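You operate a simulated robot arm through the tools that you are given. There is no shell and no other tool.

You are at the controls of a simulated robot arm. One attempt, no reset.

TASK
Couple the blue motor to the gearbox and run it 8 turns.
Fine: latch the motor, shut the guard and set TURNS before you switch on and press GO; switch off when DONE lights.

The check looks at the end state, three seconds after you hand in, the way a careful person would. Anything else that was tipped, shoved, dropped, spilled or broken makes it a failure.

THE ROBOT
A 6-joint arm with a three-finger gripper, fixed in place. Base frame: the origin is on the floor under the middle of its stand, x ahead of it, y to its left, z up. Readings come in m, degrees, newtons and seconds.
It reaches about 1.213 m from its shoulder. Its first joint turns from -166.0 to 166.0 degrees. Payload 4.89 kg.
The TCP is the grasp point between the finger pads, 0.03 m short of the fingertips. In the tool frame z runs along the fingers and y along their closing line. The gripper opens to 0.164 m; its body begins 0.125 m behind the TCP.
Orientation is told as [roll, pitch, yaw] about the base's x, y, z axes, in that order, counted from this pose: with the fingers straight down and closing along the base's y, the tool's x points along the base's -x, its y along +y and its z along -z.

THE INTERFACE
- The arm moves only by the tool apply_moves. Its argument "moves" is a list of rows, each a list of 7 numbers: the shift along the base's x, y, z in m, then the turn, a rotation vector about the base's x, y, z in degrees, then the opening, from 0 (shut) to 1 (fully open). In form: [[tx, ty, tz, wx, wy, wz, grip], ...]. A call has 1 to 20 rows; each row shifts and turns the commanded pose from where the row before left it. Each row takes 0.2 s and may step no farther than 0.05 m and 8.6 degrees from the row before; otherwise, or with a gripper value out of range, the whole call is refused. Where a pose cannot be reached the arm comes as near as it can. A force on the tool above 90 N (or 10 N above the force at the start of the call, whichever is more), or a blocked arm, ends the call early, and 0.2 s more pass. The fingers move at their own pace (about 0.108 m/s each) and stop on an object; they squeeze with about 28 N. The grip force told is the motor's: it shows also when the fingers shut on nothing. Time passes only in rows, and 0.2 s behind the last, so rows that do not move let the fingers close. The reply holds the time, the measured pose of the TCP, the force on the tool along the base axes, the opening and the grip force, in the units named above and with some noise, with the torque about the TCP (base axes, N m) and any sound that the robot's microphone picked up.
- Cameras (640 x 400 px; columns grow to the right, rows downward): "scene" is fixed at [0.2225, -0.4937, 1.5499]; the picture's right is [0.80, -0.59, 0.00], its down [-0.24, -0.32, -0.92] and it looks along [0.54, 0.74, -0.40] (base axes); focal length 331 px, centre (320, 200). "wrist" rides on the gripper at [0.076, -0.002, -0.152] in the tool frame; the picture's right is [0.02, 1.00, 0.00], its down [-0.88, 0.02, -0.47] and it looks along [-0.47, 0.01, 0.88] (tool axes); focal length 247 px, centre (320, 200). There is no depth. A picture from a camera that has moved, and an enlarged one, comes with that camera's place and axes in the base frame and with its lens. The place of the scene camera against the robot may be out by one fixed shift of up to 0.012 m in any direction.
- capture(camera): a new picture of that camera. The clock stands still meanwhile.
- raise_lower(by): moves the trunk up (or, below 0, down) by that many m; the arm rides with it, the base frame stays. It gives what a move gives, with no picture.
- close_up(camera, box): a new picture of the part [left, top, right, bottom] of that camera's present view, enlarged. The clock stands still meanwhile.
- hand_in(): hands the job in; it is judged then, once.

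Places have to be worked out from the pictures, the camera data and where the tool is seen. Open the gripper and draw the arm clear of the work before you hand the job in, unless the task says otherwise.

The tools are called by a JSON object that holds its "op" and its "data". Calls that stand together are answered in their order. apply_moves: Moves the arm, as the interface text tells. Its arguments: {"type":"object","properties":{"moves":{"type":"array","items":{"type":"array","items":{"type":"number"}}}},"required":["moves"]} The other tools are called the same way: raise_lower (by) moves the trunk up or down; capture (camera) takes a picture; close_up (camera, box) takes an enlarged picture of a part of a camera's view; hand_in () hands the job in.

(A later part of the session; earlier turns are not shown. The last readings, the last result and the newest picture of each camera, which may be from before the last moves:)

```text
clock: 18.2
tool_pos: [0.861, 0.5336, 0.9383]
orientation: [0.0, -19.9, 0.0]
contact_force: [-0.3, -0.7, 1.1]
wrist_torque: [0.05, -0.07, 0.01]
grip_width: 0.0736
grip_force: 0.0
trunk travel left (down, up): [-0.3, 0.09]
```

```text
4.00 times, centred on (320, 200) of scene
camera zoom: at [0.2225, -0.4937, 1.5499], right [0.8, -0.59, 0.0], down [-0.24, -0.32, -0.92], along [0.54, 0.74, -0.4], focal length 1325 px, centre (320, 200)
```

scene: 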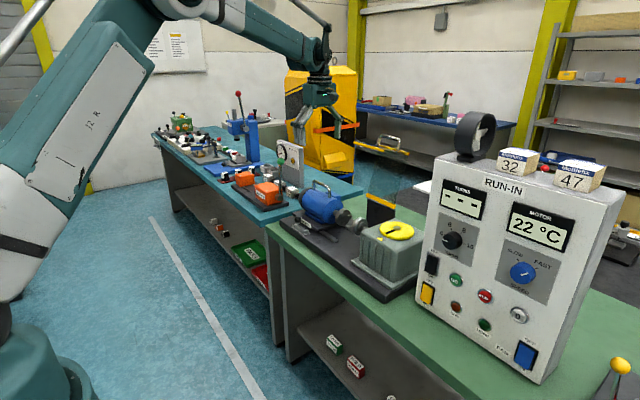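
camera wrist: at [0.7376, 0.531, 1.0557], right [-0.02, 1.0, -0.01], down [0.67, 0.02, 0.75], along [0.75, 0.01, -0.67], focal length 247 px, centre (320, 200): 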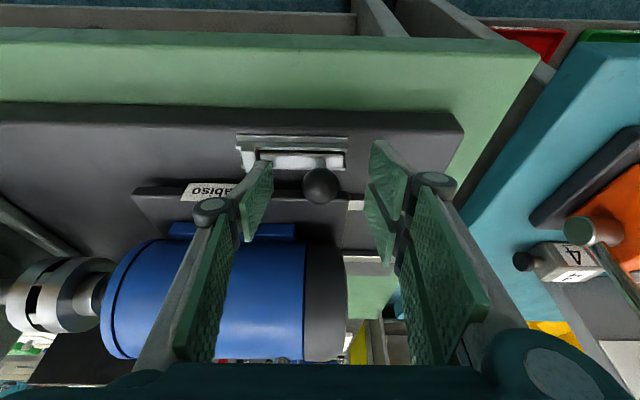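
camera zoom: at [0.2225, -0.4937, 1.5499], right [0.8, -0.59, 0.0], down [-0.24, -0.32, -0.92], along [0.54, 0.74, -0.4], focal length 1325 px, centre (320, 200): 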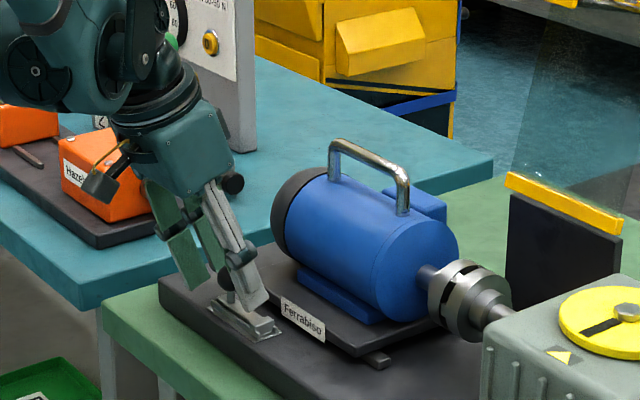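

The ball sits centred between the fingers. I'll raise 3 mm for clearance over the bridge, then close on the ball.

{"op": "apply_moves", "data": {"moves": [[0.001, 0, 0.003, 0, 0, 0, 0.3], [0, 0, 0, 0, 0, 0, 0.0], [0, 0, 0, 0, 0, 0, 0.0], [0, 0, 0, 0, 0, 0, 0.0]]}}

{"op": "close_up", "data": {"camera": "wrist", "box": [220, 100, 420, 240]}}

```text
clock: 19.2
tool_pos: [0.8626, 0.533, 0.9397]
orientation: [0.0, -19.9, 0.1]
contact_force: [-4.2, 2.3, 3.0]
wrist_torque: [0.16, 0.11, 0.05]
grip_width: 0.0335
grip_force: 44.7
trunk travel left (down, up): [-0.3, 0.09]
```

```text
2.86 times, centred on (320, 170) of wrist
camera zoom: at [0.7387, 0.5315, 1.0589], right [-0.02, 1.0, -0.01], down [0.67, 0.02, 0.75], along [0.75, 0.01, -0.67], focal length 706 px, centre (320, 286)
```

zoom: 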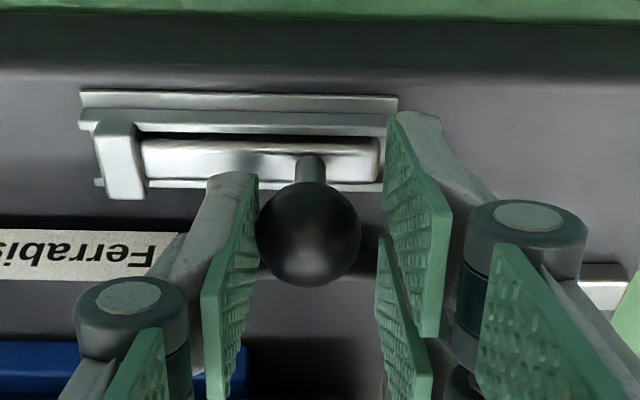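

Ball gripped at width 33 mm. Now I'll slide it toward -y in small steps, watching the force.

{"op": "apply_moves", "data": {"moves": [[0, -0.004, 0, 0, 0, 0, 0], [0, -0.004, 0, 0, 0, 0, 0], [0, -0.004, 0, 0, 0, 0, 0]]}}

{"op": "close_up", "data": {"camera": "wrist", "box": [220, 100, 420, 240]}}

```text
clock: 20.0
tool_pos: [0.8626, 0.5211, 0.9405]
orientation: [0.0, -19.9, 0.2]
contact_force: [-11.2, -0.4, 16.8]
wrist_torque: [0.06, 0.59, 0.04]
grip_width: 0.0336
grip_force: 44.7
trunk travel left (down, up): [-0.3, 0.09]
```

```text
2.86 times, centred on (320, 170) of wrist
camera zoom: at [0.7387, 0.5198, 1.0588], right [-0.02, 1.0, -0.01], down [0.67, 0.02, 0.75], along [0.75, 0.01, -0.67], focal length 706 px, centre (320, 286)
```

zoom: 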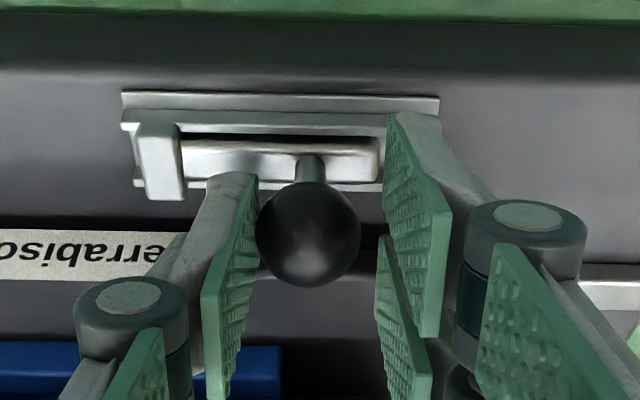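

The bolt slides with the ball, so it is a slide bolt as I read it. Continuing toward -y.

{"op": "apply_moves", "data": {"moves": [[0, -0.004, 0, 0, 0, 0, 0], [0, -0.004, 0, 0, 0, 0, 0], [0, -0.004, 0, 0, 0, 0, 0], [0, -0.004, 0, 0, 0, 0, 0]]}}

{"op": "close_up", "data": {"camera": "wrist", "box": [220, 100, 420, 240]}}

{"op": "close_up", "data": {"camera": "scene", "box": [290, 190, 350, 250]}}

```text
clock: 21.0
tool_pos: [0.8627, 0.5051, 0.9415]
orientation: [0.0, -20.1, 0.0]
contact_force: [-12.1, -1.9, 21.9]
wrist_torque: [-0.06, 0.36, -0.01]
grip_width: 0.0334
grip_force: 45.2
trunk travel left (down, up): [-0.3, 0.09]
```

```text
2.86 times, centred on (320, 170) of wrist
camera zoom: at [0.7386, 0.5032, 1.0587], right [-0.02, 1.0, -0.01], down [0.66, 0.02, 0.75], along [0.75, 0.01, -0.67], focal length 706 px, centre (320, 286)
```

zoom: 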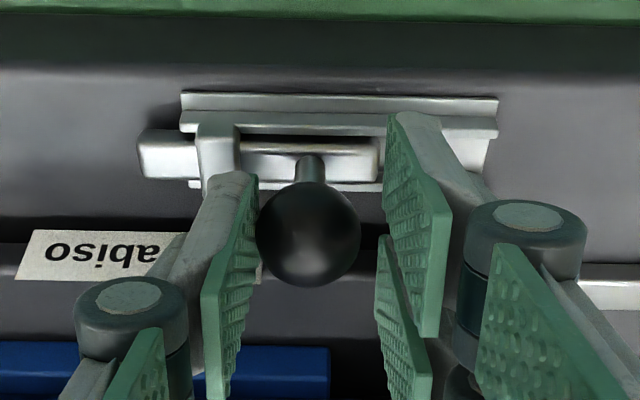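

```text
6.67 times, centred on (320, 220) of scene
camera zoom: at [0.2225, -0.4937, 1.5499], right [0.8, -0.59, 0.0], down [-0.24, -0.32, -0.92], along [0.54, 0.74, -0.4], focal length 2209 px, centre (320, 67)
```

zoom: 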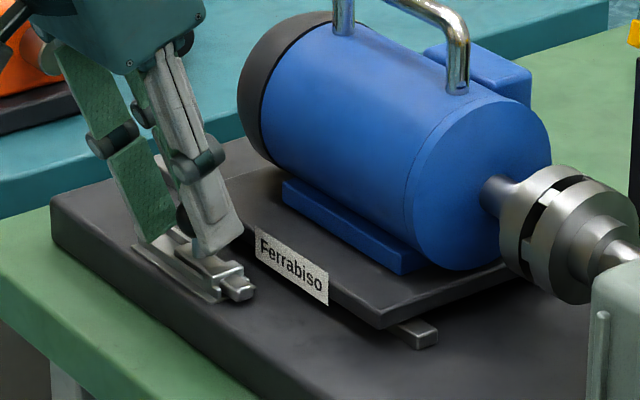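

The bolt is now passing through the bridge. I'll continue in small steps until it stops.

{"op": "apply_moves", "data": {"moves": [[0, -0.003, 0, 0, 0, 0, 0], [0, -0.003, 0, 0, 0, 0, 0], [0, -0.003, 0, 0, 0, 0, 0], [0, 0, 0, 0, 0, 0, 0]]}}

{"op": "close_up", "data": {"camera": "wrist", "box": [220, 100, 420, 240]}}

{"op": "close_up", "data": {"camera": "scene", "box": [290, 190, 350, 250]}}

```text
clock: 22.0
tool_pos: [0.8627, 0.5015, 0.9408]
orientation: [0.1, -20.2, 0.2]
contact_force: [4.1, 45.5, 33.5]
wrist_torque: [1.7, -0.22, 0.09]
grip_width: 0.0331
grip_force: 44.5
trunk travel left (down, up): [-0.3, 0.09]
```

```text
2.86 times, centred on (320, 170) of wrist
camera zoom: at [0.7385, 0.4974, 1.0584], right [-0.02, 1.0, -0.01], down [0.66, 0.02, 0.75], along [0.75, 0.01, -0.66], focal length 706 px, centre (320, 286)
```

zoom: 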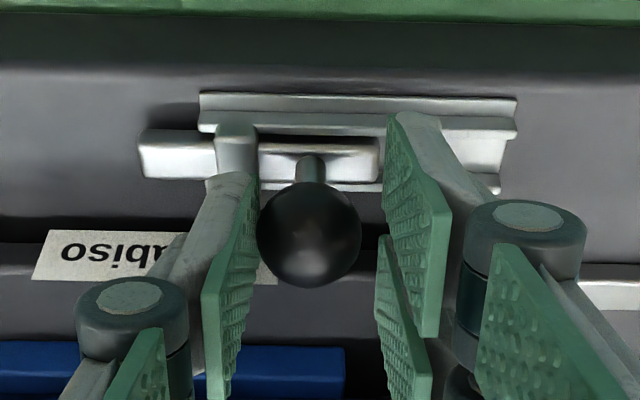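

```text
6.67 times, centred on (320, 220) of scene
camera zoom: at [0.2225, -0.4937, 1.5499], right [0.8, -0.59, 0.0], down [-0.24, -0.32, -0.92], along [0.54, 0.74, -0.4], focal length 2209 px, centre (320, 67)
```

zoom: 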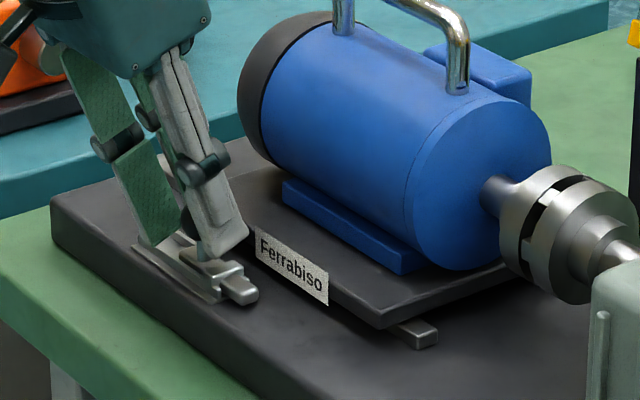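

The slide stopped with 45 N, but the -y finger appears to be against the bridge, so the bolt may not be home yet. I'll back off, release, rise, and then push the ball from its +y side with the fingers closed.

{"op": "apply_moves", "data": {"moves": [[0, 0.004, 0, 0, 0, 0, 0], [0, 0.0, 0, 0, 0, 0, 0.3], [0, 0, 0.0, 0, 0, 0, 0.4], [0, 0, 0.03, 0, 0, 0, 0.4], [0, 0, 0.04, 0, 0, 0, 0.4], [0, 0.03, 0, 0, 0, 0, 0], [0, 0.03, 0, 0, 0, 0, 0], [0, 0, 0, 0, 0, 0, 0]]}}

{"op": "capture", "data": {"camera": "wrist"}}

{"op": "close_up", "data": {"camera": "scene", "box": [270, 150, 370, 250]}}

```text
clock: 23.8
tool_pos: [0.8627, 0.5608, 1.0104]
orientation: [-0.1, -20.1, 0.0]
contact_force: [0.0, 0.8, -1.4]
wrist_torque: [-0.15, 0.03, -0.09]
grip_width: 0.0001
grip_force: 27.8
trunk travel left (down, up): [-0.3, 0.09]
```

```text
taken
camera wrist: at [0.7389, 0.5586, 1.127], right [-0.02, 1.0, -0.01], down [0.67, 0.02, 0.75], along [0.75, 0.01, -0.67], focal length 247 px, centre (320, 200)
```

wrist: 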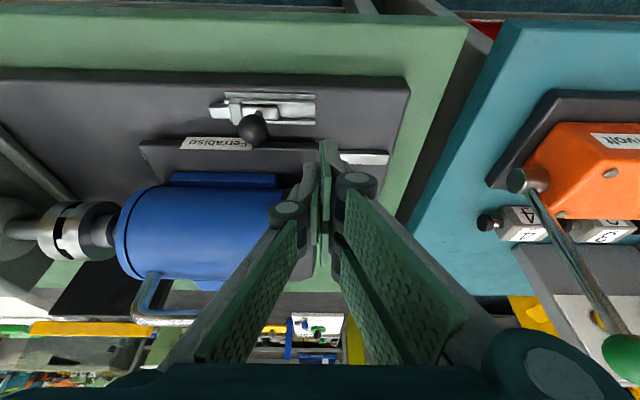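

```text
4.00 times, centred on (320, 200) of scene
camera zoom: at [0.2225, -0.4937, 1.5499], right [0.8, -0.59, 0.0], down [-0.24, -0.32, -0.92], along [0.54, 0.74, -0.4], focal length 1325 px, centre (320, 200)
```

zoom: 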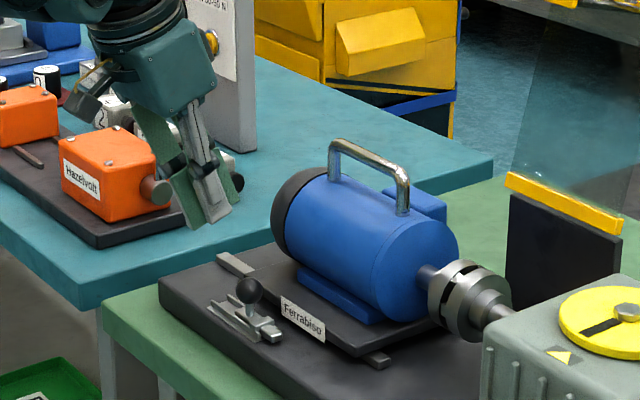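

{"op": "close_up", "data": {"camera": "wrist", "box": [200, 80, 330, 160]}}

{"op": "close_up", "data": {"camera": "scene", "box": [297, 214, 322, 240]}}

```text
4.92 times, centred on (265, 120) of wrist
camera zoom: at [0.7389, 0.5586, 1.127], right [-0.02, 1.0, -0.01], down [0.67, 0.02, 0.75], along [0.75, 0.01, -0.67], focal length 1216 px, centre (591, 594)
```

zoom: 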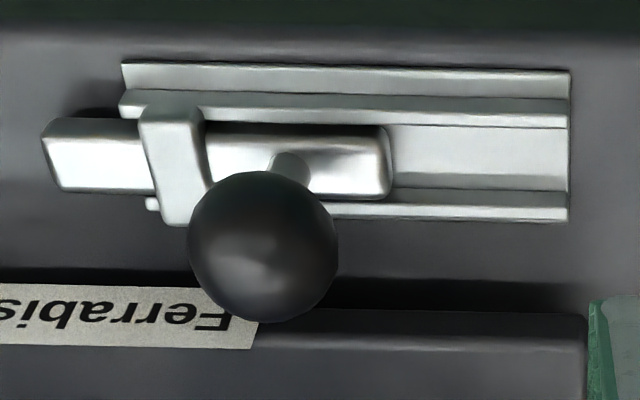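

```text
15.38 times, centred on (310, 227) of scene
camera zoom: at [0.2225, -0.4937, 1.5499], right [0.8, -0.59, 0.0], down [-0.24, -0.32, -0.92], along [0.54, 0.74, -0.4], focal length 5097 px, centre (482, -215)
```

zoom: 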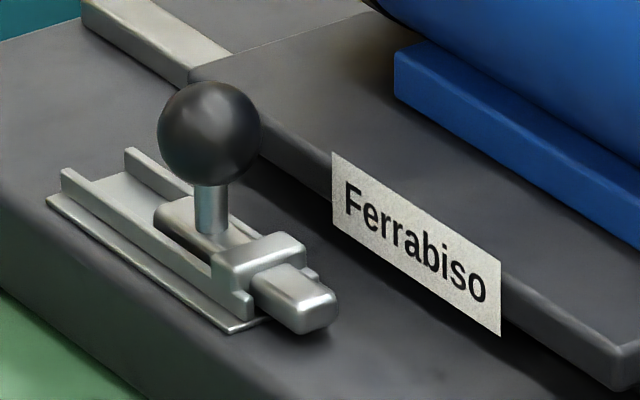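

The ball is now at y≈0.497 and the bolt has moved about 33 mm, with around 1 cm possibly left. I'll lower the closed fingers behind the ball on its +y side and push gently.

{"op": "apply_moves", "data": {"moves": [[0.0, 0, -0.035, 0, 0, 0, 0], [0.001, 0, -0.035, 0, 0, 0, 0], [0, -0.01, 0, 0, 0, 0, 0], [0, -0.01, 0, 0, 0, 0, 0], [0, -0.004, 0, 0, 0, 0, 0], [0, -0.004, 0, 0, 0, 0, 0], [0, -0.003, 0, 0, 0, 0, 0]]}}

{"op": "close_up", "data": {"camera": "wrist", "box": [220, 80, 420, 220]}}

{"op": "close_up", "data": {"camera": "scene", "box": [290, 190, 350, 250]}}

```text
clock: 25.4
tool_pos: [0.8653, 0.5304, 0.9396]
orientation: [0.0, -20.0, 0.1]
contact_force: [-0.5, 0.5, -0.8]
wrist_torque: [-0.03, 0.05, 0.01]
grip_width: 0.0
grip_force: 27.9
trunk travel left (down, up): [-0.3, 0.09]
```

```text
2.86 times, centred on (320, 150) of wrist
camera zoom: at [0.7412, 0.5274, 1.0576], right [-0.02, 1.0, -0.01], down [0.67, 0.02, 0.75], along [0.75, 0.01, -0.67], focal length 706 px, centre (320, 343)
```

zoom: 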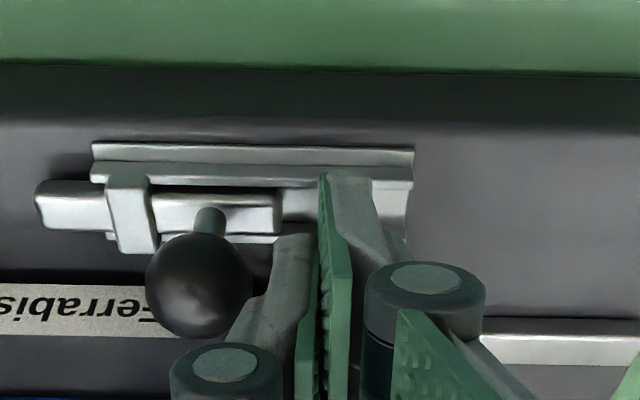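

```text
6.67 times, centred on (320, 220) of scene
camera zoom: at [0.2225, -0.4937, 1.5499], right [0.8, -0.59, 0.0], down [-0.24, -0.32, -0.92], along [0.54, 0.74, -0.4], focal length 2209 px, centre (320, 67)
```

zoom: 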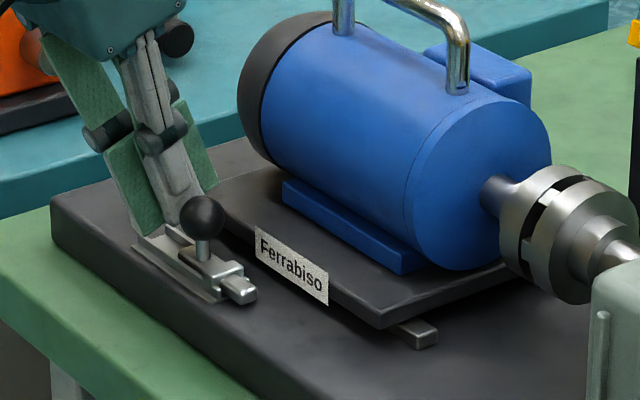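

The closed fingers are just behind the ball without contact yet. I'll push on in 3 mm steps.

{"op": "apply_moves", "data": {"moves": [[0, -0.003, 0, 0, 0, 0, 0], [0, -0.003, 0, 0, 0, 0, 0], [0, -0.003, 0, 0, 0, 0, 0], [0, -0.002, 0, 0, 0, 0, 0]]}}

{"op": "close_up", "data": {"camera": "wrist", "box": [220, 80, 420, 220]}}

```text
clock: 26.4
tool_pos: [0.8636, 0.5231, 0.939]
orientation: [0.1, -20.2, 0.2]
contact_force: [9.1, 79.2, 10.7]
wrist_torque: [2.32, -0.24, 0.0]
grip_width: 0.0001
grip_force: 27.8
trunk travel left (down, up): [-0.3, 0.09]
```

```text
2.86 times, centred on (320, 150) of wrist
camera zoom: at [0.7404, 0.5216, 1.0573], right [-0.02, 1.0, -0.01], down [0.67, 0.02, 0.75], along [0.75, 0.01, -0.67], focal length 706 px, centre (320, 343)
```

zoom: 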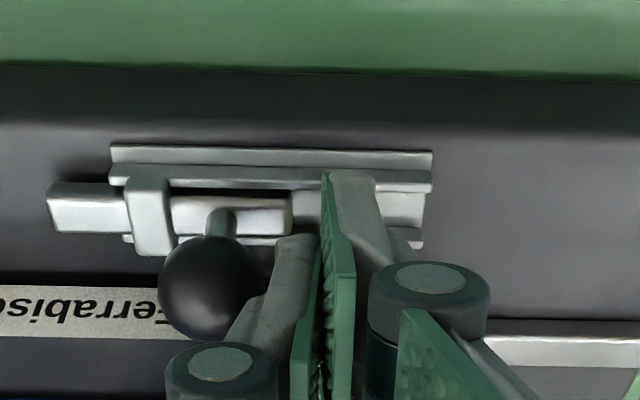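

The push ended at a hard stop (79 N) with the bolt fully through the bridge, so the latch is home. I'll back off, rise, and go over to view the guard from a good angle.

{"op": "apply_moves", "data": {"moves": [[0, 0.01, 0, 0, 0, 0, 0], [-0.005, 0.005, 0.045, 0, 0, 0, 0], [-0.005, 0, 0.048, 0, 0, 0, 0.2], [-0.005, 0, 0.048, 0, 0, 0, 0.5], [-0.005, 0, 0.048, 0, 0, 0, 1], [-0.005, -0.01, 0.047, 0, 0, 0, 1], [-0.005, -0.025, 0.042, 0, 0, 0, 1], [-0.005, -0.03, 0.039, 0, 0, 0, 1], [-0.005, -0.035, 0.034, 0, 0, 0, 1], [-0.005, -0.035, 0.03, 0, 0, 0, 1], [-0.005, -0.04, 0.03, 0, 0, 0, 1], [-0.005, -0.04, 0, 0, 0, 0, 1], [-0.009, -0.04, 0, 0, 0, 0, 1]]}}

{"op": "capture", "data": {"camera": "wrist"}}

{"op": "capture", "data": {"camera": "scene"}}

```text
refused: row 11 steps farther than a row can; nothing moved
```

```text
taken
camera wrist: at [0.7404, 0.5216, 1.0573], right [-0.02, 1.0, -0.01], down [0.67, 0.02, 0.75], along [0.75, 0.01, -0.67], focal length 247 px, centre (320, 200)
```

wrist: 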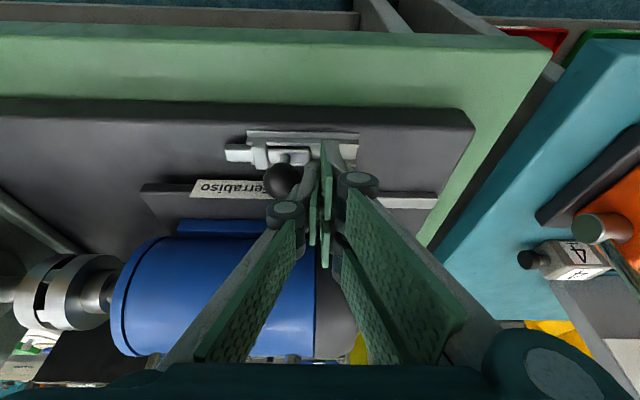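

```text
taken
```

scene: 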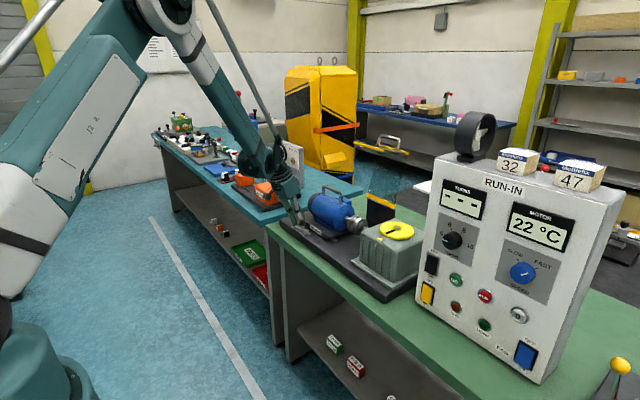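

One row exceeded the step limit, so nothing moved. I'll resend with smaller steps.

{"op": "apply_moves", "data": {"moves": [[0, 0.01, 0, 0, 0, 0, 0], [-0.005, 0.005, 0.043, 0, 0, 0, 0], [-0.005, 0, 0.045, 0, 0, 0, 0.2], [-0.005, 0, 0.045, 0, 0, 0, 0.5], [-0.005, 0, 0.045, 0, 0, 0, 1], [-0.005, -0.01, 0.045, 0, 0, 0, 1], [-0.005, -0.02, 0.04, 0, 0, 0, 1], [-0.005, -0.025, 0.038, 0, 0, 0, 1], [-0.005, -0.03, 0.034, 0, 0, 0, 1], [-0.005, -0.035, 0.03, 0, 0, 0, 1], [-0.005, -0.035, 0.03, 0, 0, 0, 1], [-0.005, -0.04, 0.01, 0, 0, 0, 1], [-0.009, -0.04, 0, 0, 0, 0, 1], [0, -0.02, 0, 0, 0, 0, 1]]}}

{"op": "capture", "data": {"camera": "wrist"}}

{"op": "close_up", "data": {"camera": "scene", "box": [290, 180, 370, 250]}}

```text
clock: 29.4
tool_pos: [0.7996, 0.279, 1.3439]
orientation: [0.0, -20.1, 0.0]
contact_force: [-0.9, -0.2, 0.6]
wrist_torque: [0.01, -0.04, -0.01]
grip_width: 0.1639
grip_force: 0.0
trunk travel left (down, up): [-0.3, 0.09]
```

```text
taken
camera wrist: at [0.6766, 0.2764, 1.4623], right [-0.02, 1.0, -0.01], down [0.67, 0.02, 0.75], along [0.75, 0.01, -0.67], focal length 247 px, centre (320, 200)
```

wrist: 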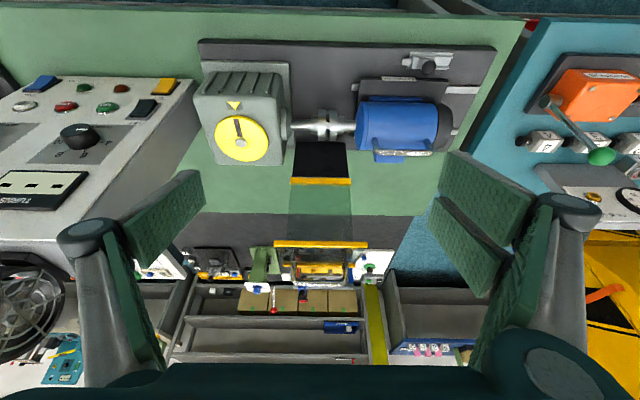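

```text
5.71 times, centred on (330, 215) of scene
camera zoom: at [0.2225, -0.4937, 1.5499], right [0.8, -0.59, 0.0], down [-0.24, -0.32, -0.92], along [0.54, 0.74, -0.4], focal length 1893 px, centre (263, 114)
```

zoom: 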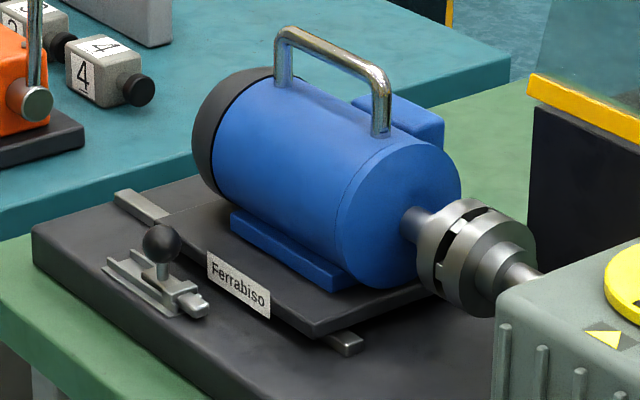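

{"op": "close_up", "data": {"camera": "wrist", "box": [250, 130, 400, 300]}}

{"op": "close_up", "data": {"camera": "scene", "box": [345, 125, 420, 175]}}

{"op": "close_up", "data": {"camera": "scene", "box": [350, 185, 400, 230]}}

```text
2.35 times, centred on (325, 215) of wrist
camera zoom: at [0.6766, 0.2764, 1.4623], right [-0.02, 1.0, -0.01], down [0.67, 0.02, 0.75], along [0.75, 0.01, -0.67], focal length 581 px, centre (308, 165)
```

zoom: 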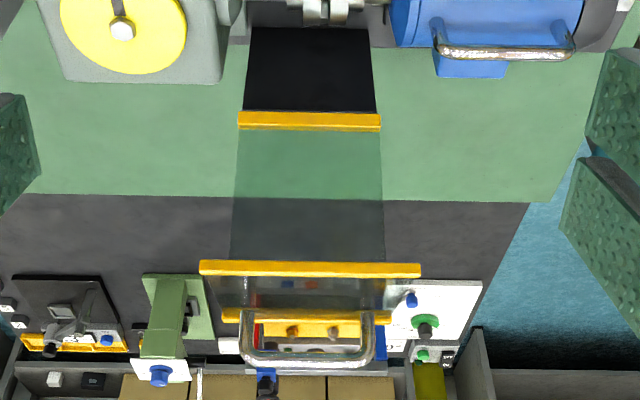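

```text
8.00 times, centred on (382, 150) of scene
camera zoom: at [0.2225, -0.4937, 1.5499], right [0.8, -0.59, 0.0], down [-0.24, -0.32, -0.92], along [0.54, 0.74, -0.4], focal length 2650 px, centre (-180, 600)
```

zoom: 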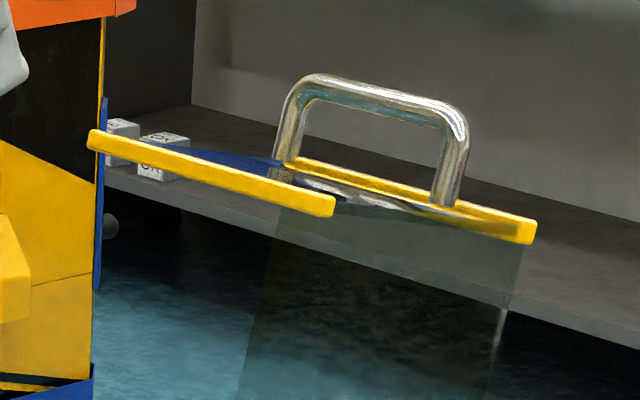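

```text
8.89 times, centred on (375, 208) of scene
camera zoom: at [0.2225, -0.4937, 1.5499], right [0.8, -0.59, 0.0], down [-0.24, -0.32, -0.92], along [0.54, 0.74, -0.4], focal length 2945 px, centre (-169, 133)
```

zoom: 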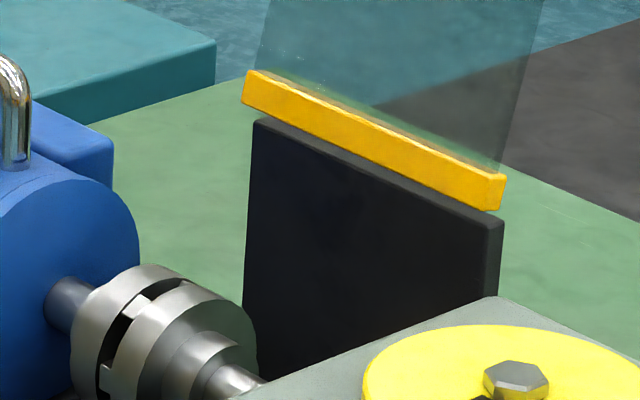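

The guard turns out to be an L-shaped cover:
- The hinge is at about (1.0745, 1.049) in x-z.
- The main pane is about 0.19 long and leans 15° back.
- The lip is about 0.13 long and points toward me.
- A U-handle bar sits near (1.133, y 0.235–0.335, 1.267).

I'll rise, straighten the tool, yaw +90° and come over the handle.

{"op": "apply_moves", "data": {"moves": [[0.02, 0, 0.03, 0, 6.7, 0, 0.5], [0.02, 0, 0.03, 0, 6.7, 0, 0.5], [0.02, 0, 0.02, 0, 6.7, 0, 0.5], [0.024, 0, 0, 0, 0, 8.18, 0.4], [0.024, 0, 0, 0, 0, 8.18, 0.4], [0.024, 0, 0, 0, 0, 8.18, 0.4], [0.024, 0, 0, 0, 0, 8.18, 0.4], [0.024, 0, 0, 0, 0, 8.18, 0.4], [0.024, 0, 0, 0, 0, 8.18, 0.4], [0.024, 0, 0, 0, 0, 8.18, 0.4], [0.024, 0, 0, 0, 0, 8.18, 0.4], [0.024, 0, 0, 0, 0, 8.18, 0.4], [0.024, 0.002, 0, 0, 0, 8.18, 0.4], [0.024, 0.002, 0, 0, 0, 8.18, 0.4]]}}

{"op": "capture", "data": {"camera": "wrist"}}

{"op": "capture", "data": {"camera": "scene"}}

```text
clock: 32.4
tool_pos: [1.1247, 0.2843, 1.4236]
orientation: [-0.1, 0.1, 90.2]
contact_force: [-0.8, -0.2, 0.2]
wrist_torque: [-0.01, -0.12, 0.0]
grip_width: 0.0656
grip_force: 0.1
trunk travel left (down, up): [-0.3, 0.09]
```

```text
taken
camera wrist: at [1.1266, 0.2067, 1.5775], right [-1.0, -0.02, 0.0], down [-0.02, 0.88, 0.47], along [-0.01, 0.47, -0.88], focal length 247 px, centre (320, 200)
```

wrist: 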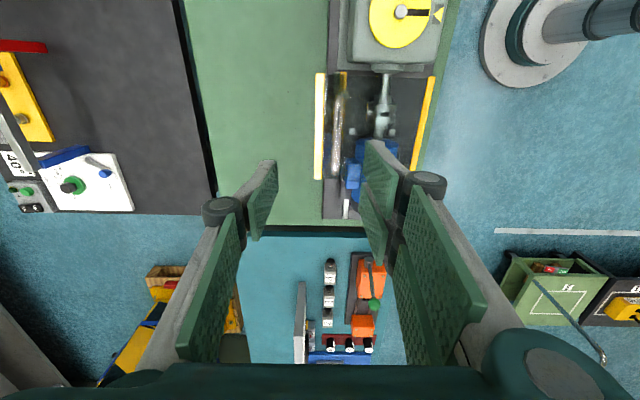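

```text
taken
```

scene: 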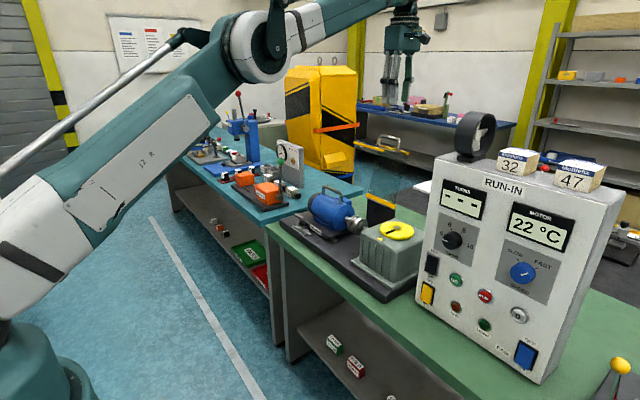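

Reached, hovering above the guard. I'll zoom in to locate the handle bar from above.

{"op": "close_up", "data": {"camera": "wrist", "box": [270, 50, 470, 200]}}

{"op": "close_up", "data": {"camera": "scene", "box": [340, 20, 450, 200]}}

```text
2.67 times, centred on (370, 125) of wrist
camera zoom: at [1.1266, 0.2067, 1.5775], right [-1.0, -0.02, 0.0], down [-0.02, 0.88, 0.47], along [-0.01, 0.47, -0.88], focal length 659 px, centre (187, 400)
```

zoom: 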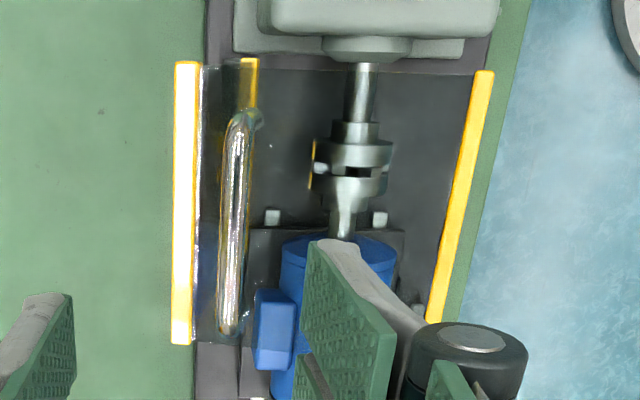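

```text
2.22 times, centred on (395, 110) of scene
camera zoom: at [0.2225, -0.4937, 1.5499], right [0.8, -0.59, 0.0], down [-0.24, -0.32, -0.92], along [0.54, 0.74, -0.4], focal length 736 px, centre (153, 400)
```

zoom: 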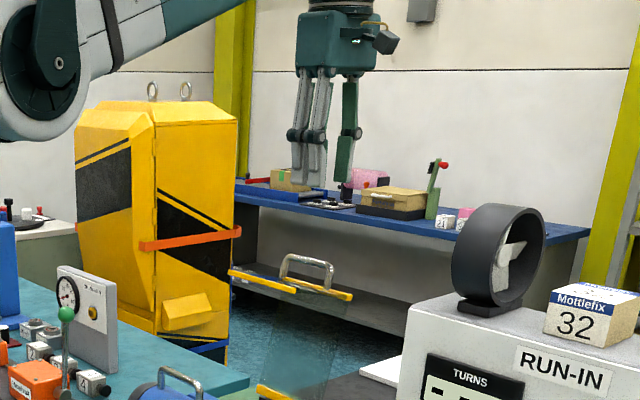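

The view from above shows the handle bar at about (1.103, 0.279, 1.279), mounted on the lip and standing perpendicular to it. I'll descend part way, to just above the bar, and recheck the alignment.

{"op": "apply_moves", "data": {"moves": [[-0.007, -0.002, -0.034, 0, 0, 0, 0.35], [-0.007, -0.002, -0.034, 0, 0, 0, 0.35], [-0.007, -0.001, -0.03, 0, 0, 0, 0.35]]}}

{"op": "capture", "data": {"camera": "wrist"}}

{"op": "close_up", "data": {"camera": "scene", "box": [340, 60, 440, 180]}}

```text
clock: 33.2
tool_pos: [1.1037, 0.2782, 1.3269]
orientation: [0.0, 0.1, 90.0]
contact_force: [-0.2, -0.2, 0.0]
wrist_torque: [0.07, -0.01, 0.02]
grip_width: 0.0572
grip_force: 0.1
trunk travel left (down, up): [-0.3, 0.09]
```

```text
taken
camera wrist: at [1.1054, 0.2012, 1.4796], right [-1.0, -0.02, 0.0], down [-0.02, 0.88, 0.47], along [-0.01, 0.47, -0.88], focal length 247 px, centre (320, 200)
```

wrist: 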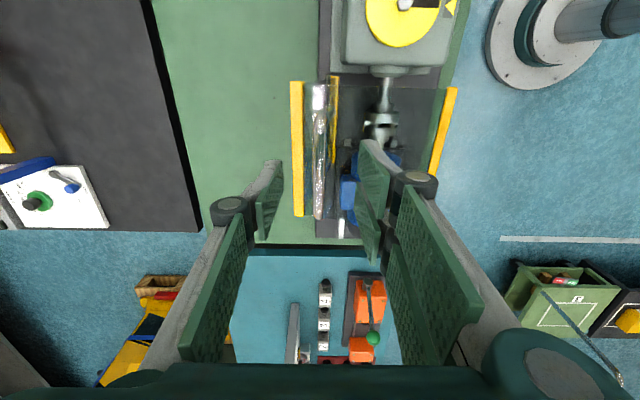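

```text
3.33 times, centred on (390, 120) of scene
camera zoom: at [0.2225, -0.4937, 1.5499], right [0.8, -0.59, 0.0], down [-0.24, -0.32, -0.92], along [0.54, 0.74, -0.4], focal length 1104 px, centre (87, 467)
```

zoom: 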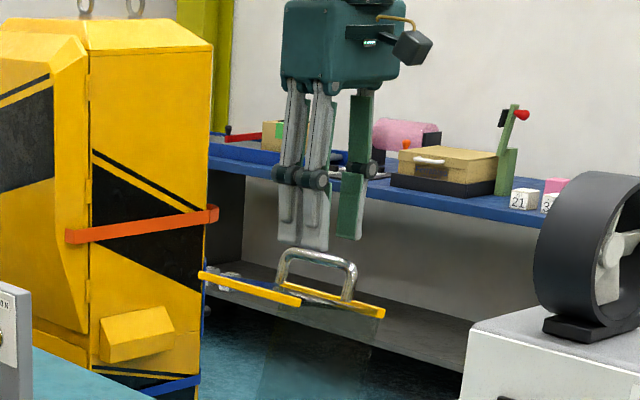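

The bar is centred between the fingers. I'll lower 44 mm so the bar sits just past the TCP, then close to a loose cage of about 18 mm around it.

{"op": "apply_moves", "data": {"moves": [[0.0005, 0, -0.022, 0, 0, 0, 0.35], [0.0005, 0, -0.022, 0, 0, 0, 0.35], [0, 0, 0, 0, 0, 0, 0.12], [0, 0, 0, 0, 0, 0, 0.11]]}}

{"op": "capture", "data": {"camera": "wrist"}}

{"op": "close_up", "data": {"camera": "scene", "box": [340, 60, 440, 180]}}

```text
clock: 34.2
tool_pos: [1.1053, 0.278, 1.2823]
orientation: [0.1, 0.1, 90.1]
contact_force: [0.1, -0.2, -0.5]
wrist_torque: [-0.01, -0.03, 0.02]
grip_width: 0.0178
grip_force: 0.0
trunk travel left (down, up): [-0.3, 0.09]
```

```text
taken
camera wrist: at [1.1065, 0.2022, 1.4352], right [-1.0, -0.02, 0.0], down [-0.02, 0.88, 0.47], along [-0.01, 0.47, -0.88], focal length 247 px, centre (320, 200)
```

wrist: 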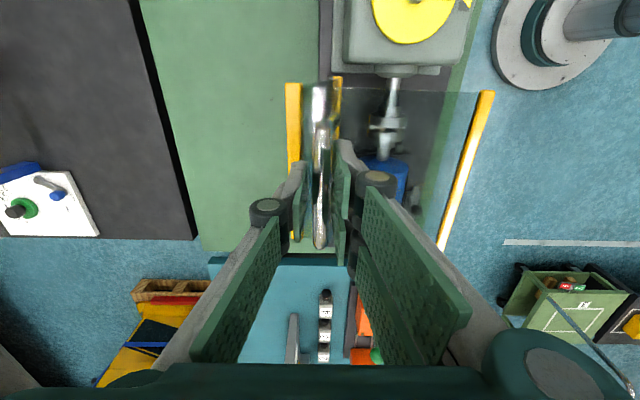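

```text
3.33 times, centred on (390, 120) of scene
camera zoom: at [0.2225, -0.4937, 1.5499], right [0.8, -0.59, 0.0], down [-0.24, -0.32, -0.92], along [0.54, 0.74, -0.4], focal length 1104 px, centre (87, 467)
```

zoom: 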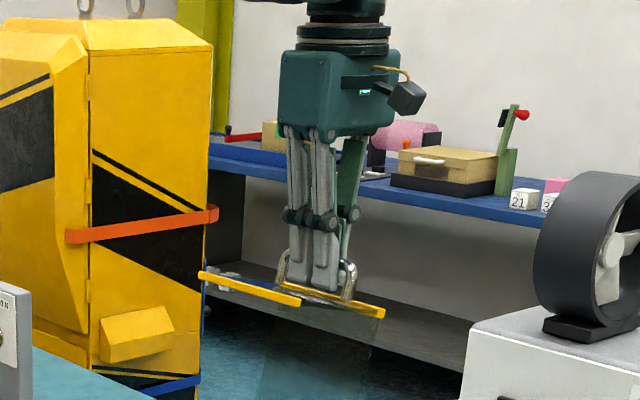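

The bar is caged inside the fingers with no load. Now I'll swing the guard along its arc about the hinge, tilting the tool with it, and check after the first five steps.

{"op": "apply_moves", "data": {"moves": [[-0.0215, 0, 0.0017, 0, -4.5, 0, 0.11], [-0.0216, 0, -0.0003, 0, -4.5, 0, 0.11], [-0.0214, 0, -0.0023, 0, -4.5, 0, 0.11], [-0.0212, 0, -0.0042, 0, -4.5, 0, 0.11]]}}

{"op": "capture", "data": {"camera": "wrist"}}

{"op": "close_up", "data": {"camera": "scene", "box": [320, 60, 440, 220]}}

```text
clock: 35.2
tool_pos: [1.0189, 0.2786, 1.2767]
orientation: [-18.1, 0.1, 90.0]
contact_force: [0.6, -0.1, -1.0]
wrist_torque: [0.02, 0.11, -0.02]
grip_width: 0.0183
grip_force: 0.5
trunk travel left (down, up): [-0.3, 0.09]
```

```text
taken
camera wrist: at [0.9744, 0.2018, 1.4231], right [-0.95, -0.02, -0.31], down [-0.16, 0.88, 0.44], along [0.26, 0.47, -0.84], focal length 247 px, centre (320, 200)
```

wrist: 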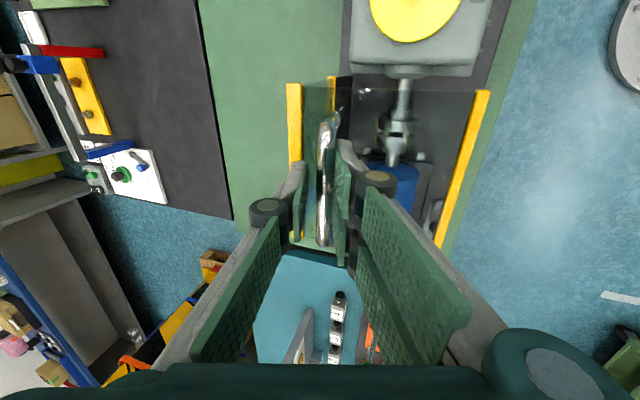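

```text
2.50 times, centred on (380, 140) of scene
camera zoom: at [0.2225, -0.4937, 1.5499], right [0.8, -0.59, 0.0], down [-0.24, -0.32, -0.92], along [0.54, 0.74, -0.4], focal length 828 px, centre (170, 350)
```

zoom: 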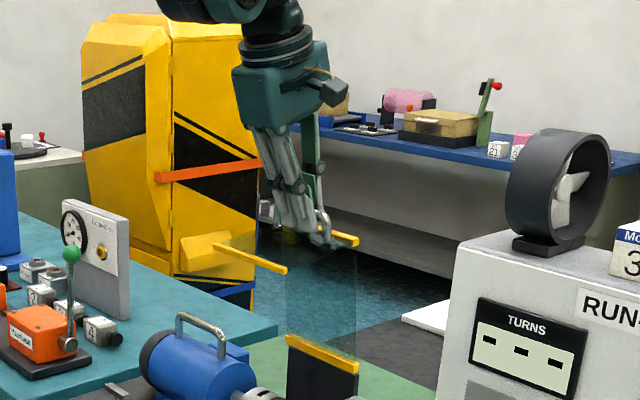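

The guard follows with almost no force and is now just past vertical. Continuing along the arc.

{"op": "apply_moves", "data": {"moves": [[-0.0207, 0, -0.0061, 0, -4.5, 0, 0.11], [-0.0201, 0, -0.008, 0, -4.5, 0, 0.11], [-0.0192, 0, -0.0098, 0, -4.5, 0, 0.11], [-0.0183, 0, -0.0115, 0, -4.5, 0, 0.11], [-0.0171, 0, -0.0132, 0, -4.5, 0, 0.11], [-0.0158, 0, -0.0146, 0, -4.5, 0, 0.11]]}}

{"op": "capture", "data": {"camera": "wrist"}}

{"op": "close_up", "data": {"camera": "scene", "box": [290, 80, 430, 250]}}

```text
clock: 36.6
tool_pos: [0.9063, 0.2771, 1.2158]
orientation: [-45.0, 0.1, 89.9]
contact_force: [-0.6, -0.6, -1.1]
wrist_torque: [0.03, 0.0, -0.02]
grip_width: 0.0185
grip_force: 0.8
trunk travel left (down, up): [-0.3, 0.09]
```

```text
taken
camera wrist: at [0.8004, 0.2011, 1.3251], right [-0.71, -0.02, -0.71], down [-0.35, 0.88, 0.32], along [0.62, 0.47, -0.63], focal length 247 px, centre (320, 200)
```

wrist: 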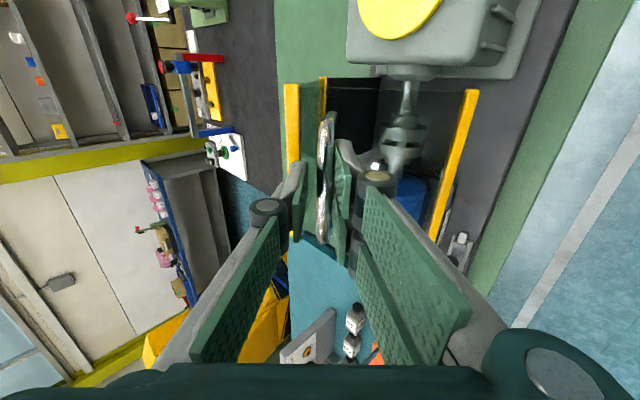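

```text
2.35 times, centred on (360, 165) of scene
camera zoom: at [0.2225, -0.4937, 1.5499], right [0.8, -0.59, 0.0], down [-0.24, -0.32, -0.92], along [0.54, 0.74, -0.4], focal length 780 px, centre (226, 282)
```

zoom: 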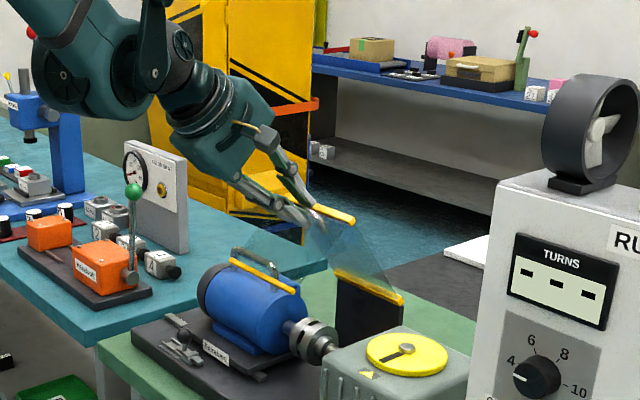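

Going well, with the pane now at about 127°. Continuing downward.

{"op": "apply_moves", "data": {"moves": [[-0.0145, 0, -0.016, 0, -4.5, 0, 0.11], [-0.0129, 0, -0.0172, 0, -4.5, 0, 0.11], [-0.0114, 0, -0.0184, 0, -4.5, 0, 0.11], [-0.0096, 0, -0.0194, 0, -4.5, 0, 0.11], [-0.0078, 0, -0.0201, 0, -4.5, 0, 0.11], [-0.0059, 0, -0.0208, 0, -4.5, 0, 0.11]]}}

{"op": "capture", "data": {"camera": "wrist"}}

{"op": "close_up", "data": {"camera": "scene", "box": [290, 100, 430, 270]}}

```text
clock: 38.0
tool_pos: [0.8466, 0.278, 1.102]
orientation: [-72.0, 0.0, 90.0]
contact_force: [0.7, 1.3, -2.8]
wrist_torque: [0.12, 0.02, 0.14]
grip_width: 0.019
grip_force: 0.6
trunk travel left (down, up): [-0.3, 0.09]
```

```text
taken
camera wrist: at [0.7027, 0.2018, 1.1514], right [-0.31, -0.02, -0.95], down [-0.46, 0.88, 0.13], along [0.84, 0.47, -0.28], focal length 247 px, centre (320, 200)
```

wrist: 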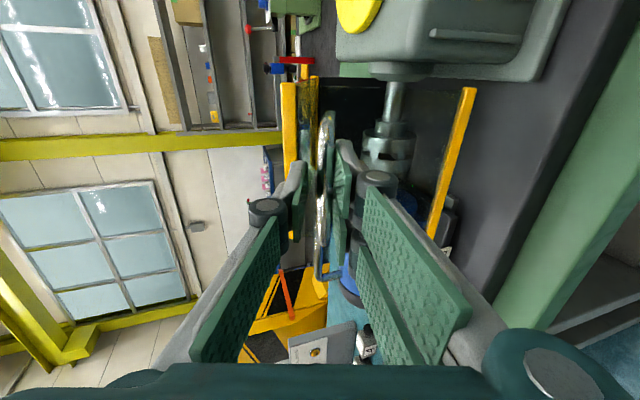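

```text
2.35 times, centred on (360, 185) of scene
camera zoom: at [0.2225, -0.4937, 1.5499], right [0.8, -0.59, 0.0], down [-0.24, -0.32, -0.92], along [0.54, 0.74, -0.4], focal length 780 px, centre (226, 235)
```

zoom: 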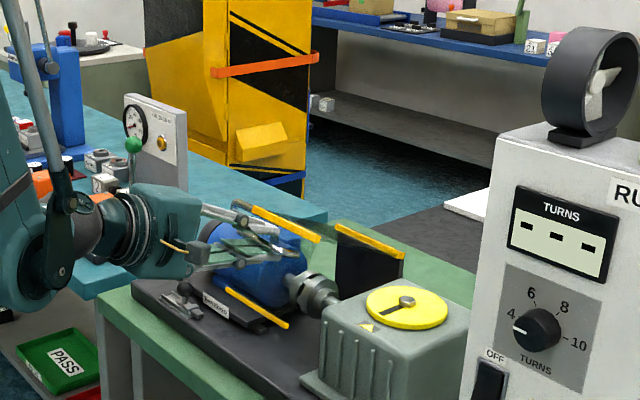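

Nearly there; the lip hangs in front of the coupling. I'll do the last four steps carefully, watching the force for the stop.

{"op": "apply_moves", "data": {"moves": [[-0.004, 0, -0.0212, 0, -4.5, 0, 0.11], [-0.002, 0, -0.0215, 0, -4.5, 0, 0.11], [-0.0001, 0, -0.0108, 0, -2.25, 0, 0.11], [0, 0, -0.0107, 0, -2.25, 0, 0.11]]}}

{"op": "capture", "data": {"camera": "wrist"}}

{"op": "close_up", "data": {"camera": "scene", "box": [290, 120, 430, 270]}}

```text
clock: 38.6
tool_pos: [0.8659, 0.2899, 1.1094]
orientation: [-80.5, 0.0, 89.6]
contact_force: [-44.0, -7.4, 10.8]
wrist_torque: [0.07, 0.8, -0.02]
grip_width: 0.0261
grip_force: 5.2
out of reach, approached as far as the arm can: row 1, 2, 3
trunk travel left (down, up): [-0.3, 0.09]
stopped in row 3: the force on the tool passed its limit at 119 N (the readings are from after the stop); the commanded pose is now the measured one
```

```text
taken
camera wrist: at [0.7166, 0.215, 1.1376], right [-0.17, -0.02, -0.99], down [-0.46, 0.88, 0.06], along [0.87, 0.47, -0.16], focal length 247 px, centre (320, 200)
```

wrist: 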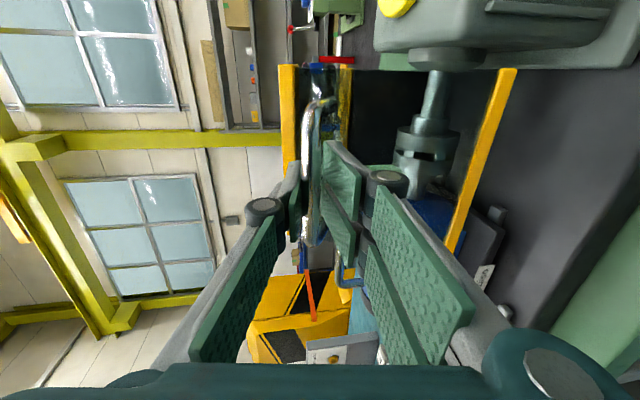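

```text
2.67 times, centred on (360, 195) of scene
camera zoom: at [0.2225, -0.4937, 1.5499], right [0.8, -0.59, 0.0], down [-0.24, -0.32, -0.92], along [0.54, 0.74, -0.4], focal length 884 px, centre (213, 213)
```

zoom: 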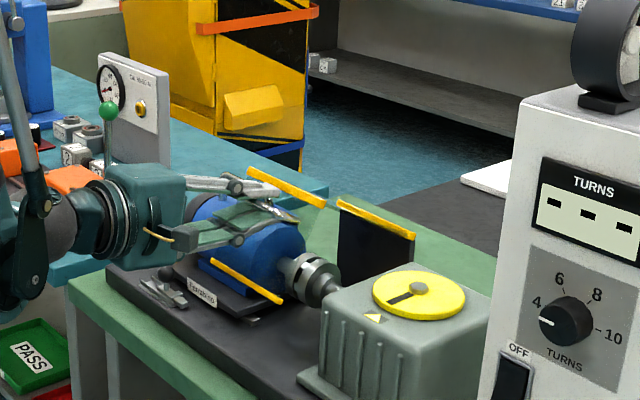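

The arm ran out of reach at this tilt and pressed on the guard before stopping, with 44 N still on the tool. I'll look at how the handle sits in the fingers before backing off.

{"op": "close_up", "data": {"camera": "wrist", "box": [230, 50, 430, 300]}}

{"op": "close_up", "data": {"camera": "scene", "box": [310, 175, 380, 240]}}

{"op": "capture", "data": {"camera": "scene"}}

```text
1.60 times, centred on (330, 175) of wrist
camera zoom: at [0.7166, 0.215, 1.1376], right [-0.17, -0.02, -0.99], down [-0.46, 0.88, 0.06], along [0.87, 0.47, -0.16], focal length 395 px, centre (304, 240)
```

zoom: 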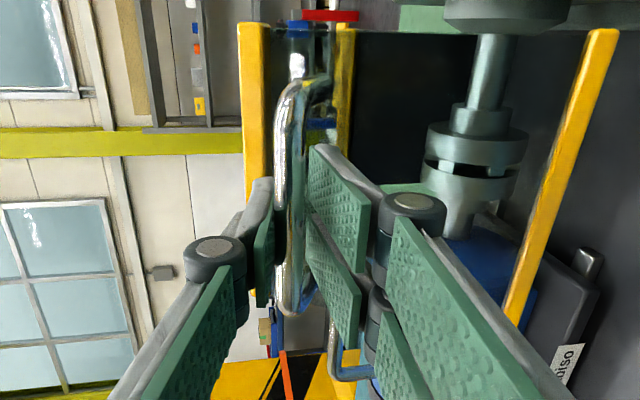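

```text
6.15 times, centred on (345, 208) of scene
camera zoom: at [0.2225, -0.4937, 1.5499], right [0.8, -0.59, 0.0], down [-0.24, -0.32, -0.92], along [0.54, 0.74, -0.4], focal length 2039 px, centre (166, 154)
```

zoom: 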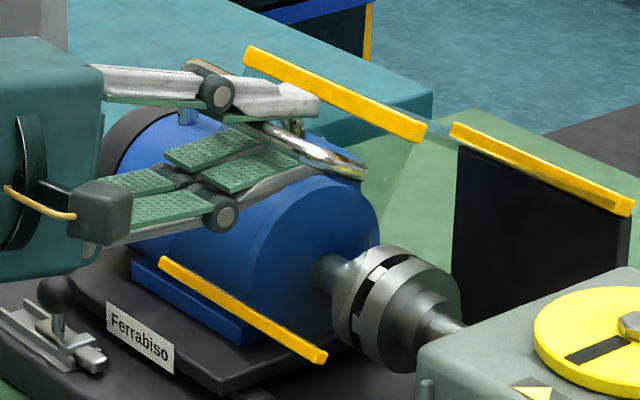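

```text
taken
```

scene: 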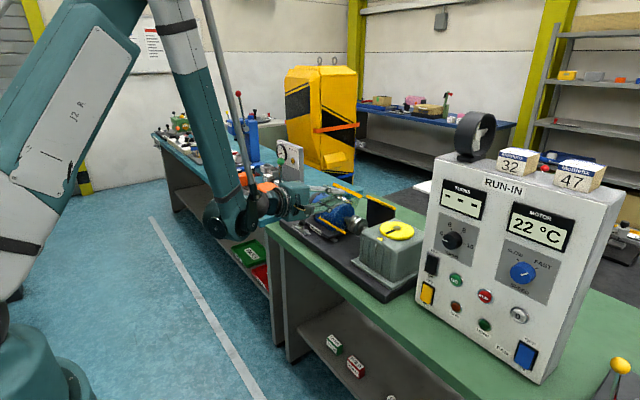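

The bar is still between the fingers. I'll step back to the last reachable pose, which relieves the load.

{"op": "apply_moves", "data": {"moves": [[-0.007, -0.004, -0.001, 0, 2.8, 0, 0.13], [-0.007, -0.004, -0.002, 0, 2.8, 0, 0.13], [-0.007, -0.004, -0.003, 0, 2.9, 0, 0.13]]}}

{"op": "close_up", "data": {"camera": "wrist", "box": [230, 50, 430, 300]}}

{"op": "close_up", "data": {"camera": "scene", "box": [310, 175, 380, 240]}}

```text
clock: 39.4
tool_pos: [0.8496, 0.2806, 1.1015]
orientation: [-71.7, 0.2, 89.6]
contact_force: [-1.2, 0.1, -1.2]
wrist_torque: [0.01, -0.01, -0.07]
grip_width: 0.022
grip_force: 1.0
trunk travel left (down, up): [-0.3, 0.09]
```

```text
1.60 times, centred on (330, 175) of wrist
camera zoom: at [0.7047, 0.2045, 1.1512], right [-0.31, -0.02, -0.95], down [-0.45, 0.88, 0.13], along [0.84, 0.47, -0.29], focal length 395 px, centre (304, 240)
```

zoom: 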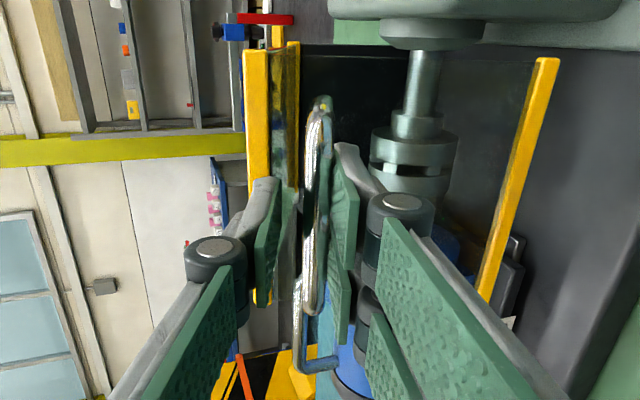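

```text
6.15 times, centred on (345, 208) of scene
camera zoom: at [0.2225, -0.4937, 1.5499], right [0.8, -0.59, 0.0], down [-0.24, -0.32, -0.92], along [0.54, 0.74, -0.4], focal length 2039 px, centre (166, 154)
```

zoom: 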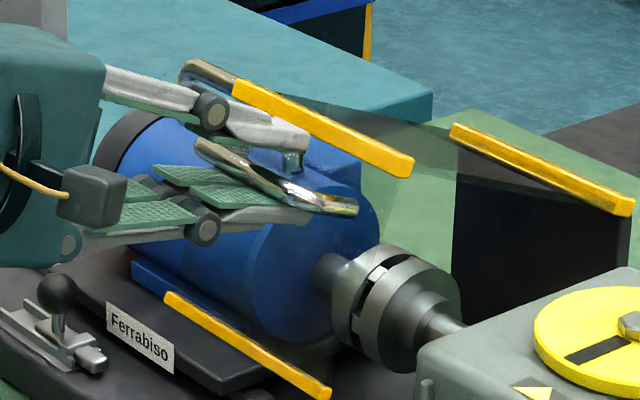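

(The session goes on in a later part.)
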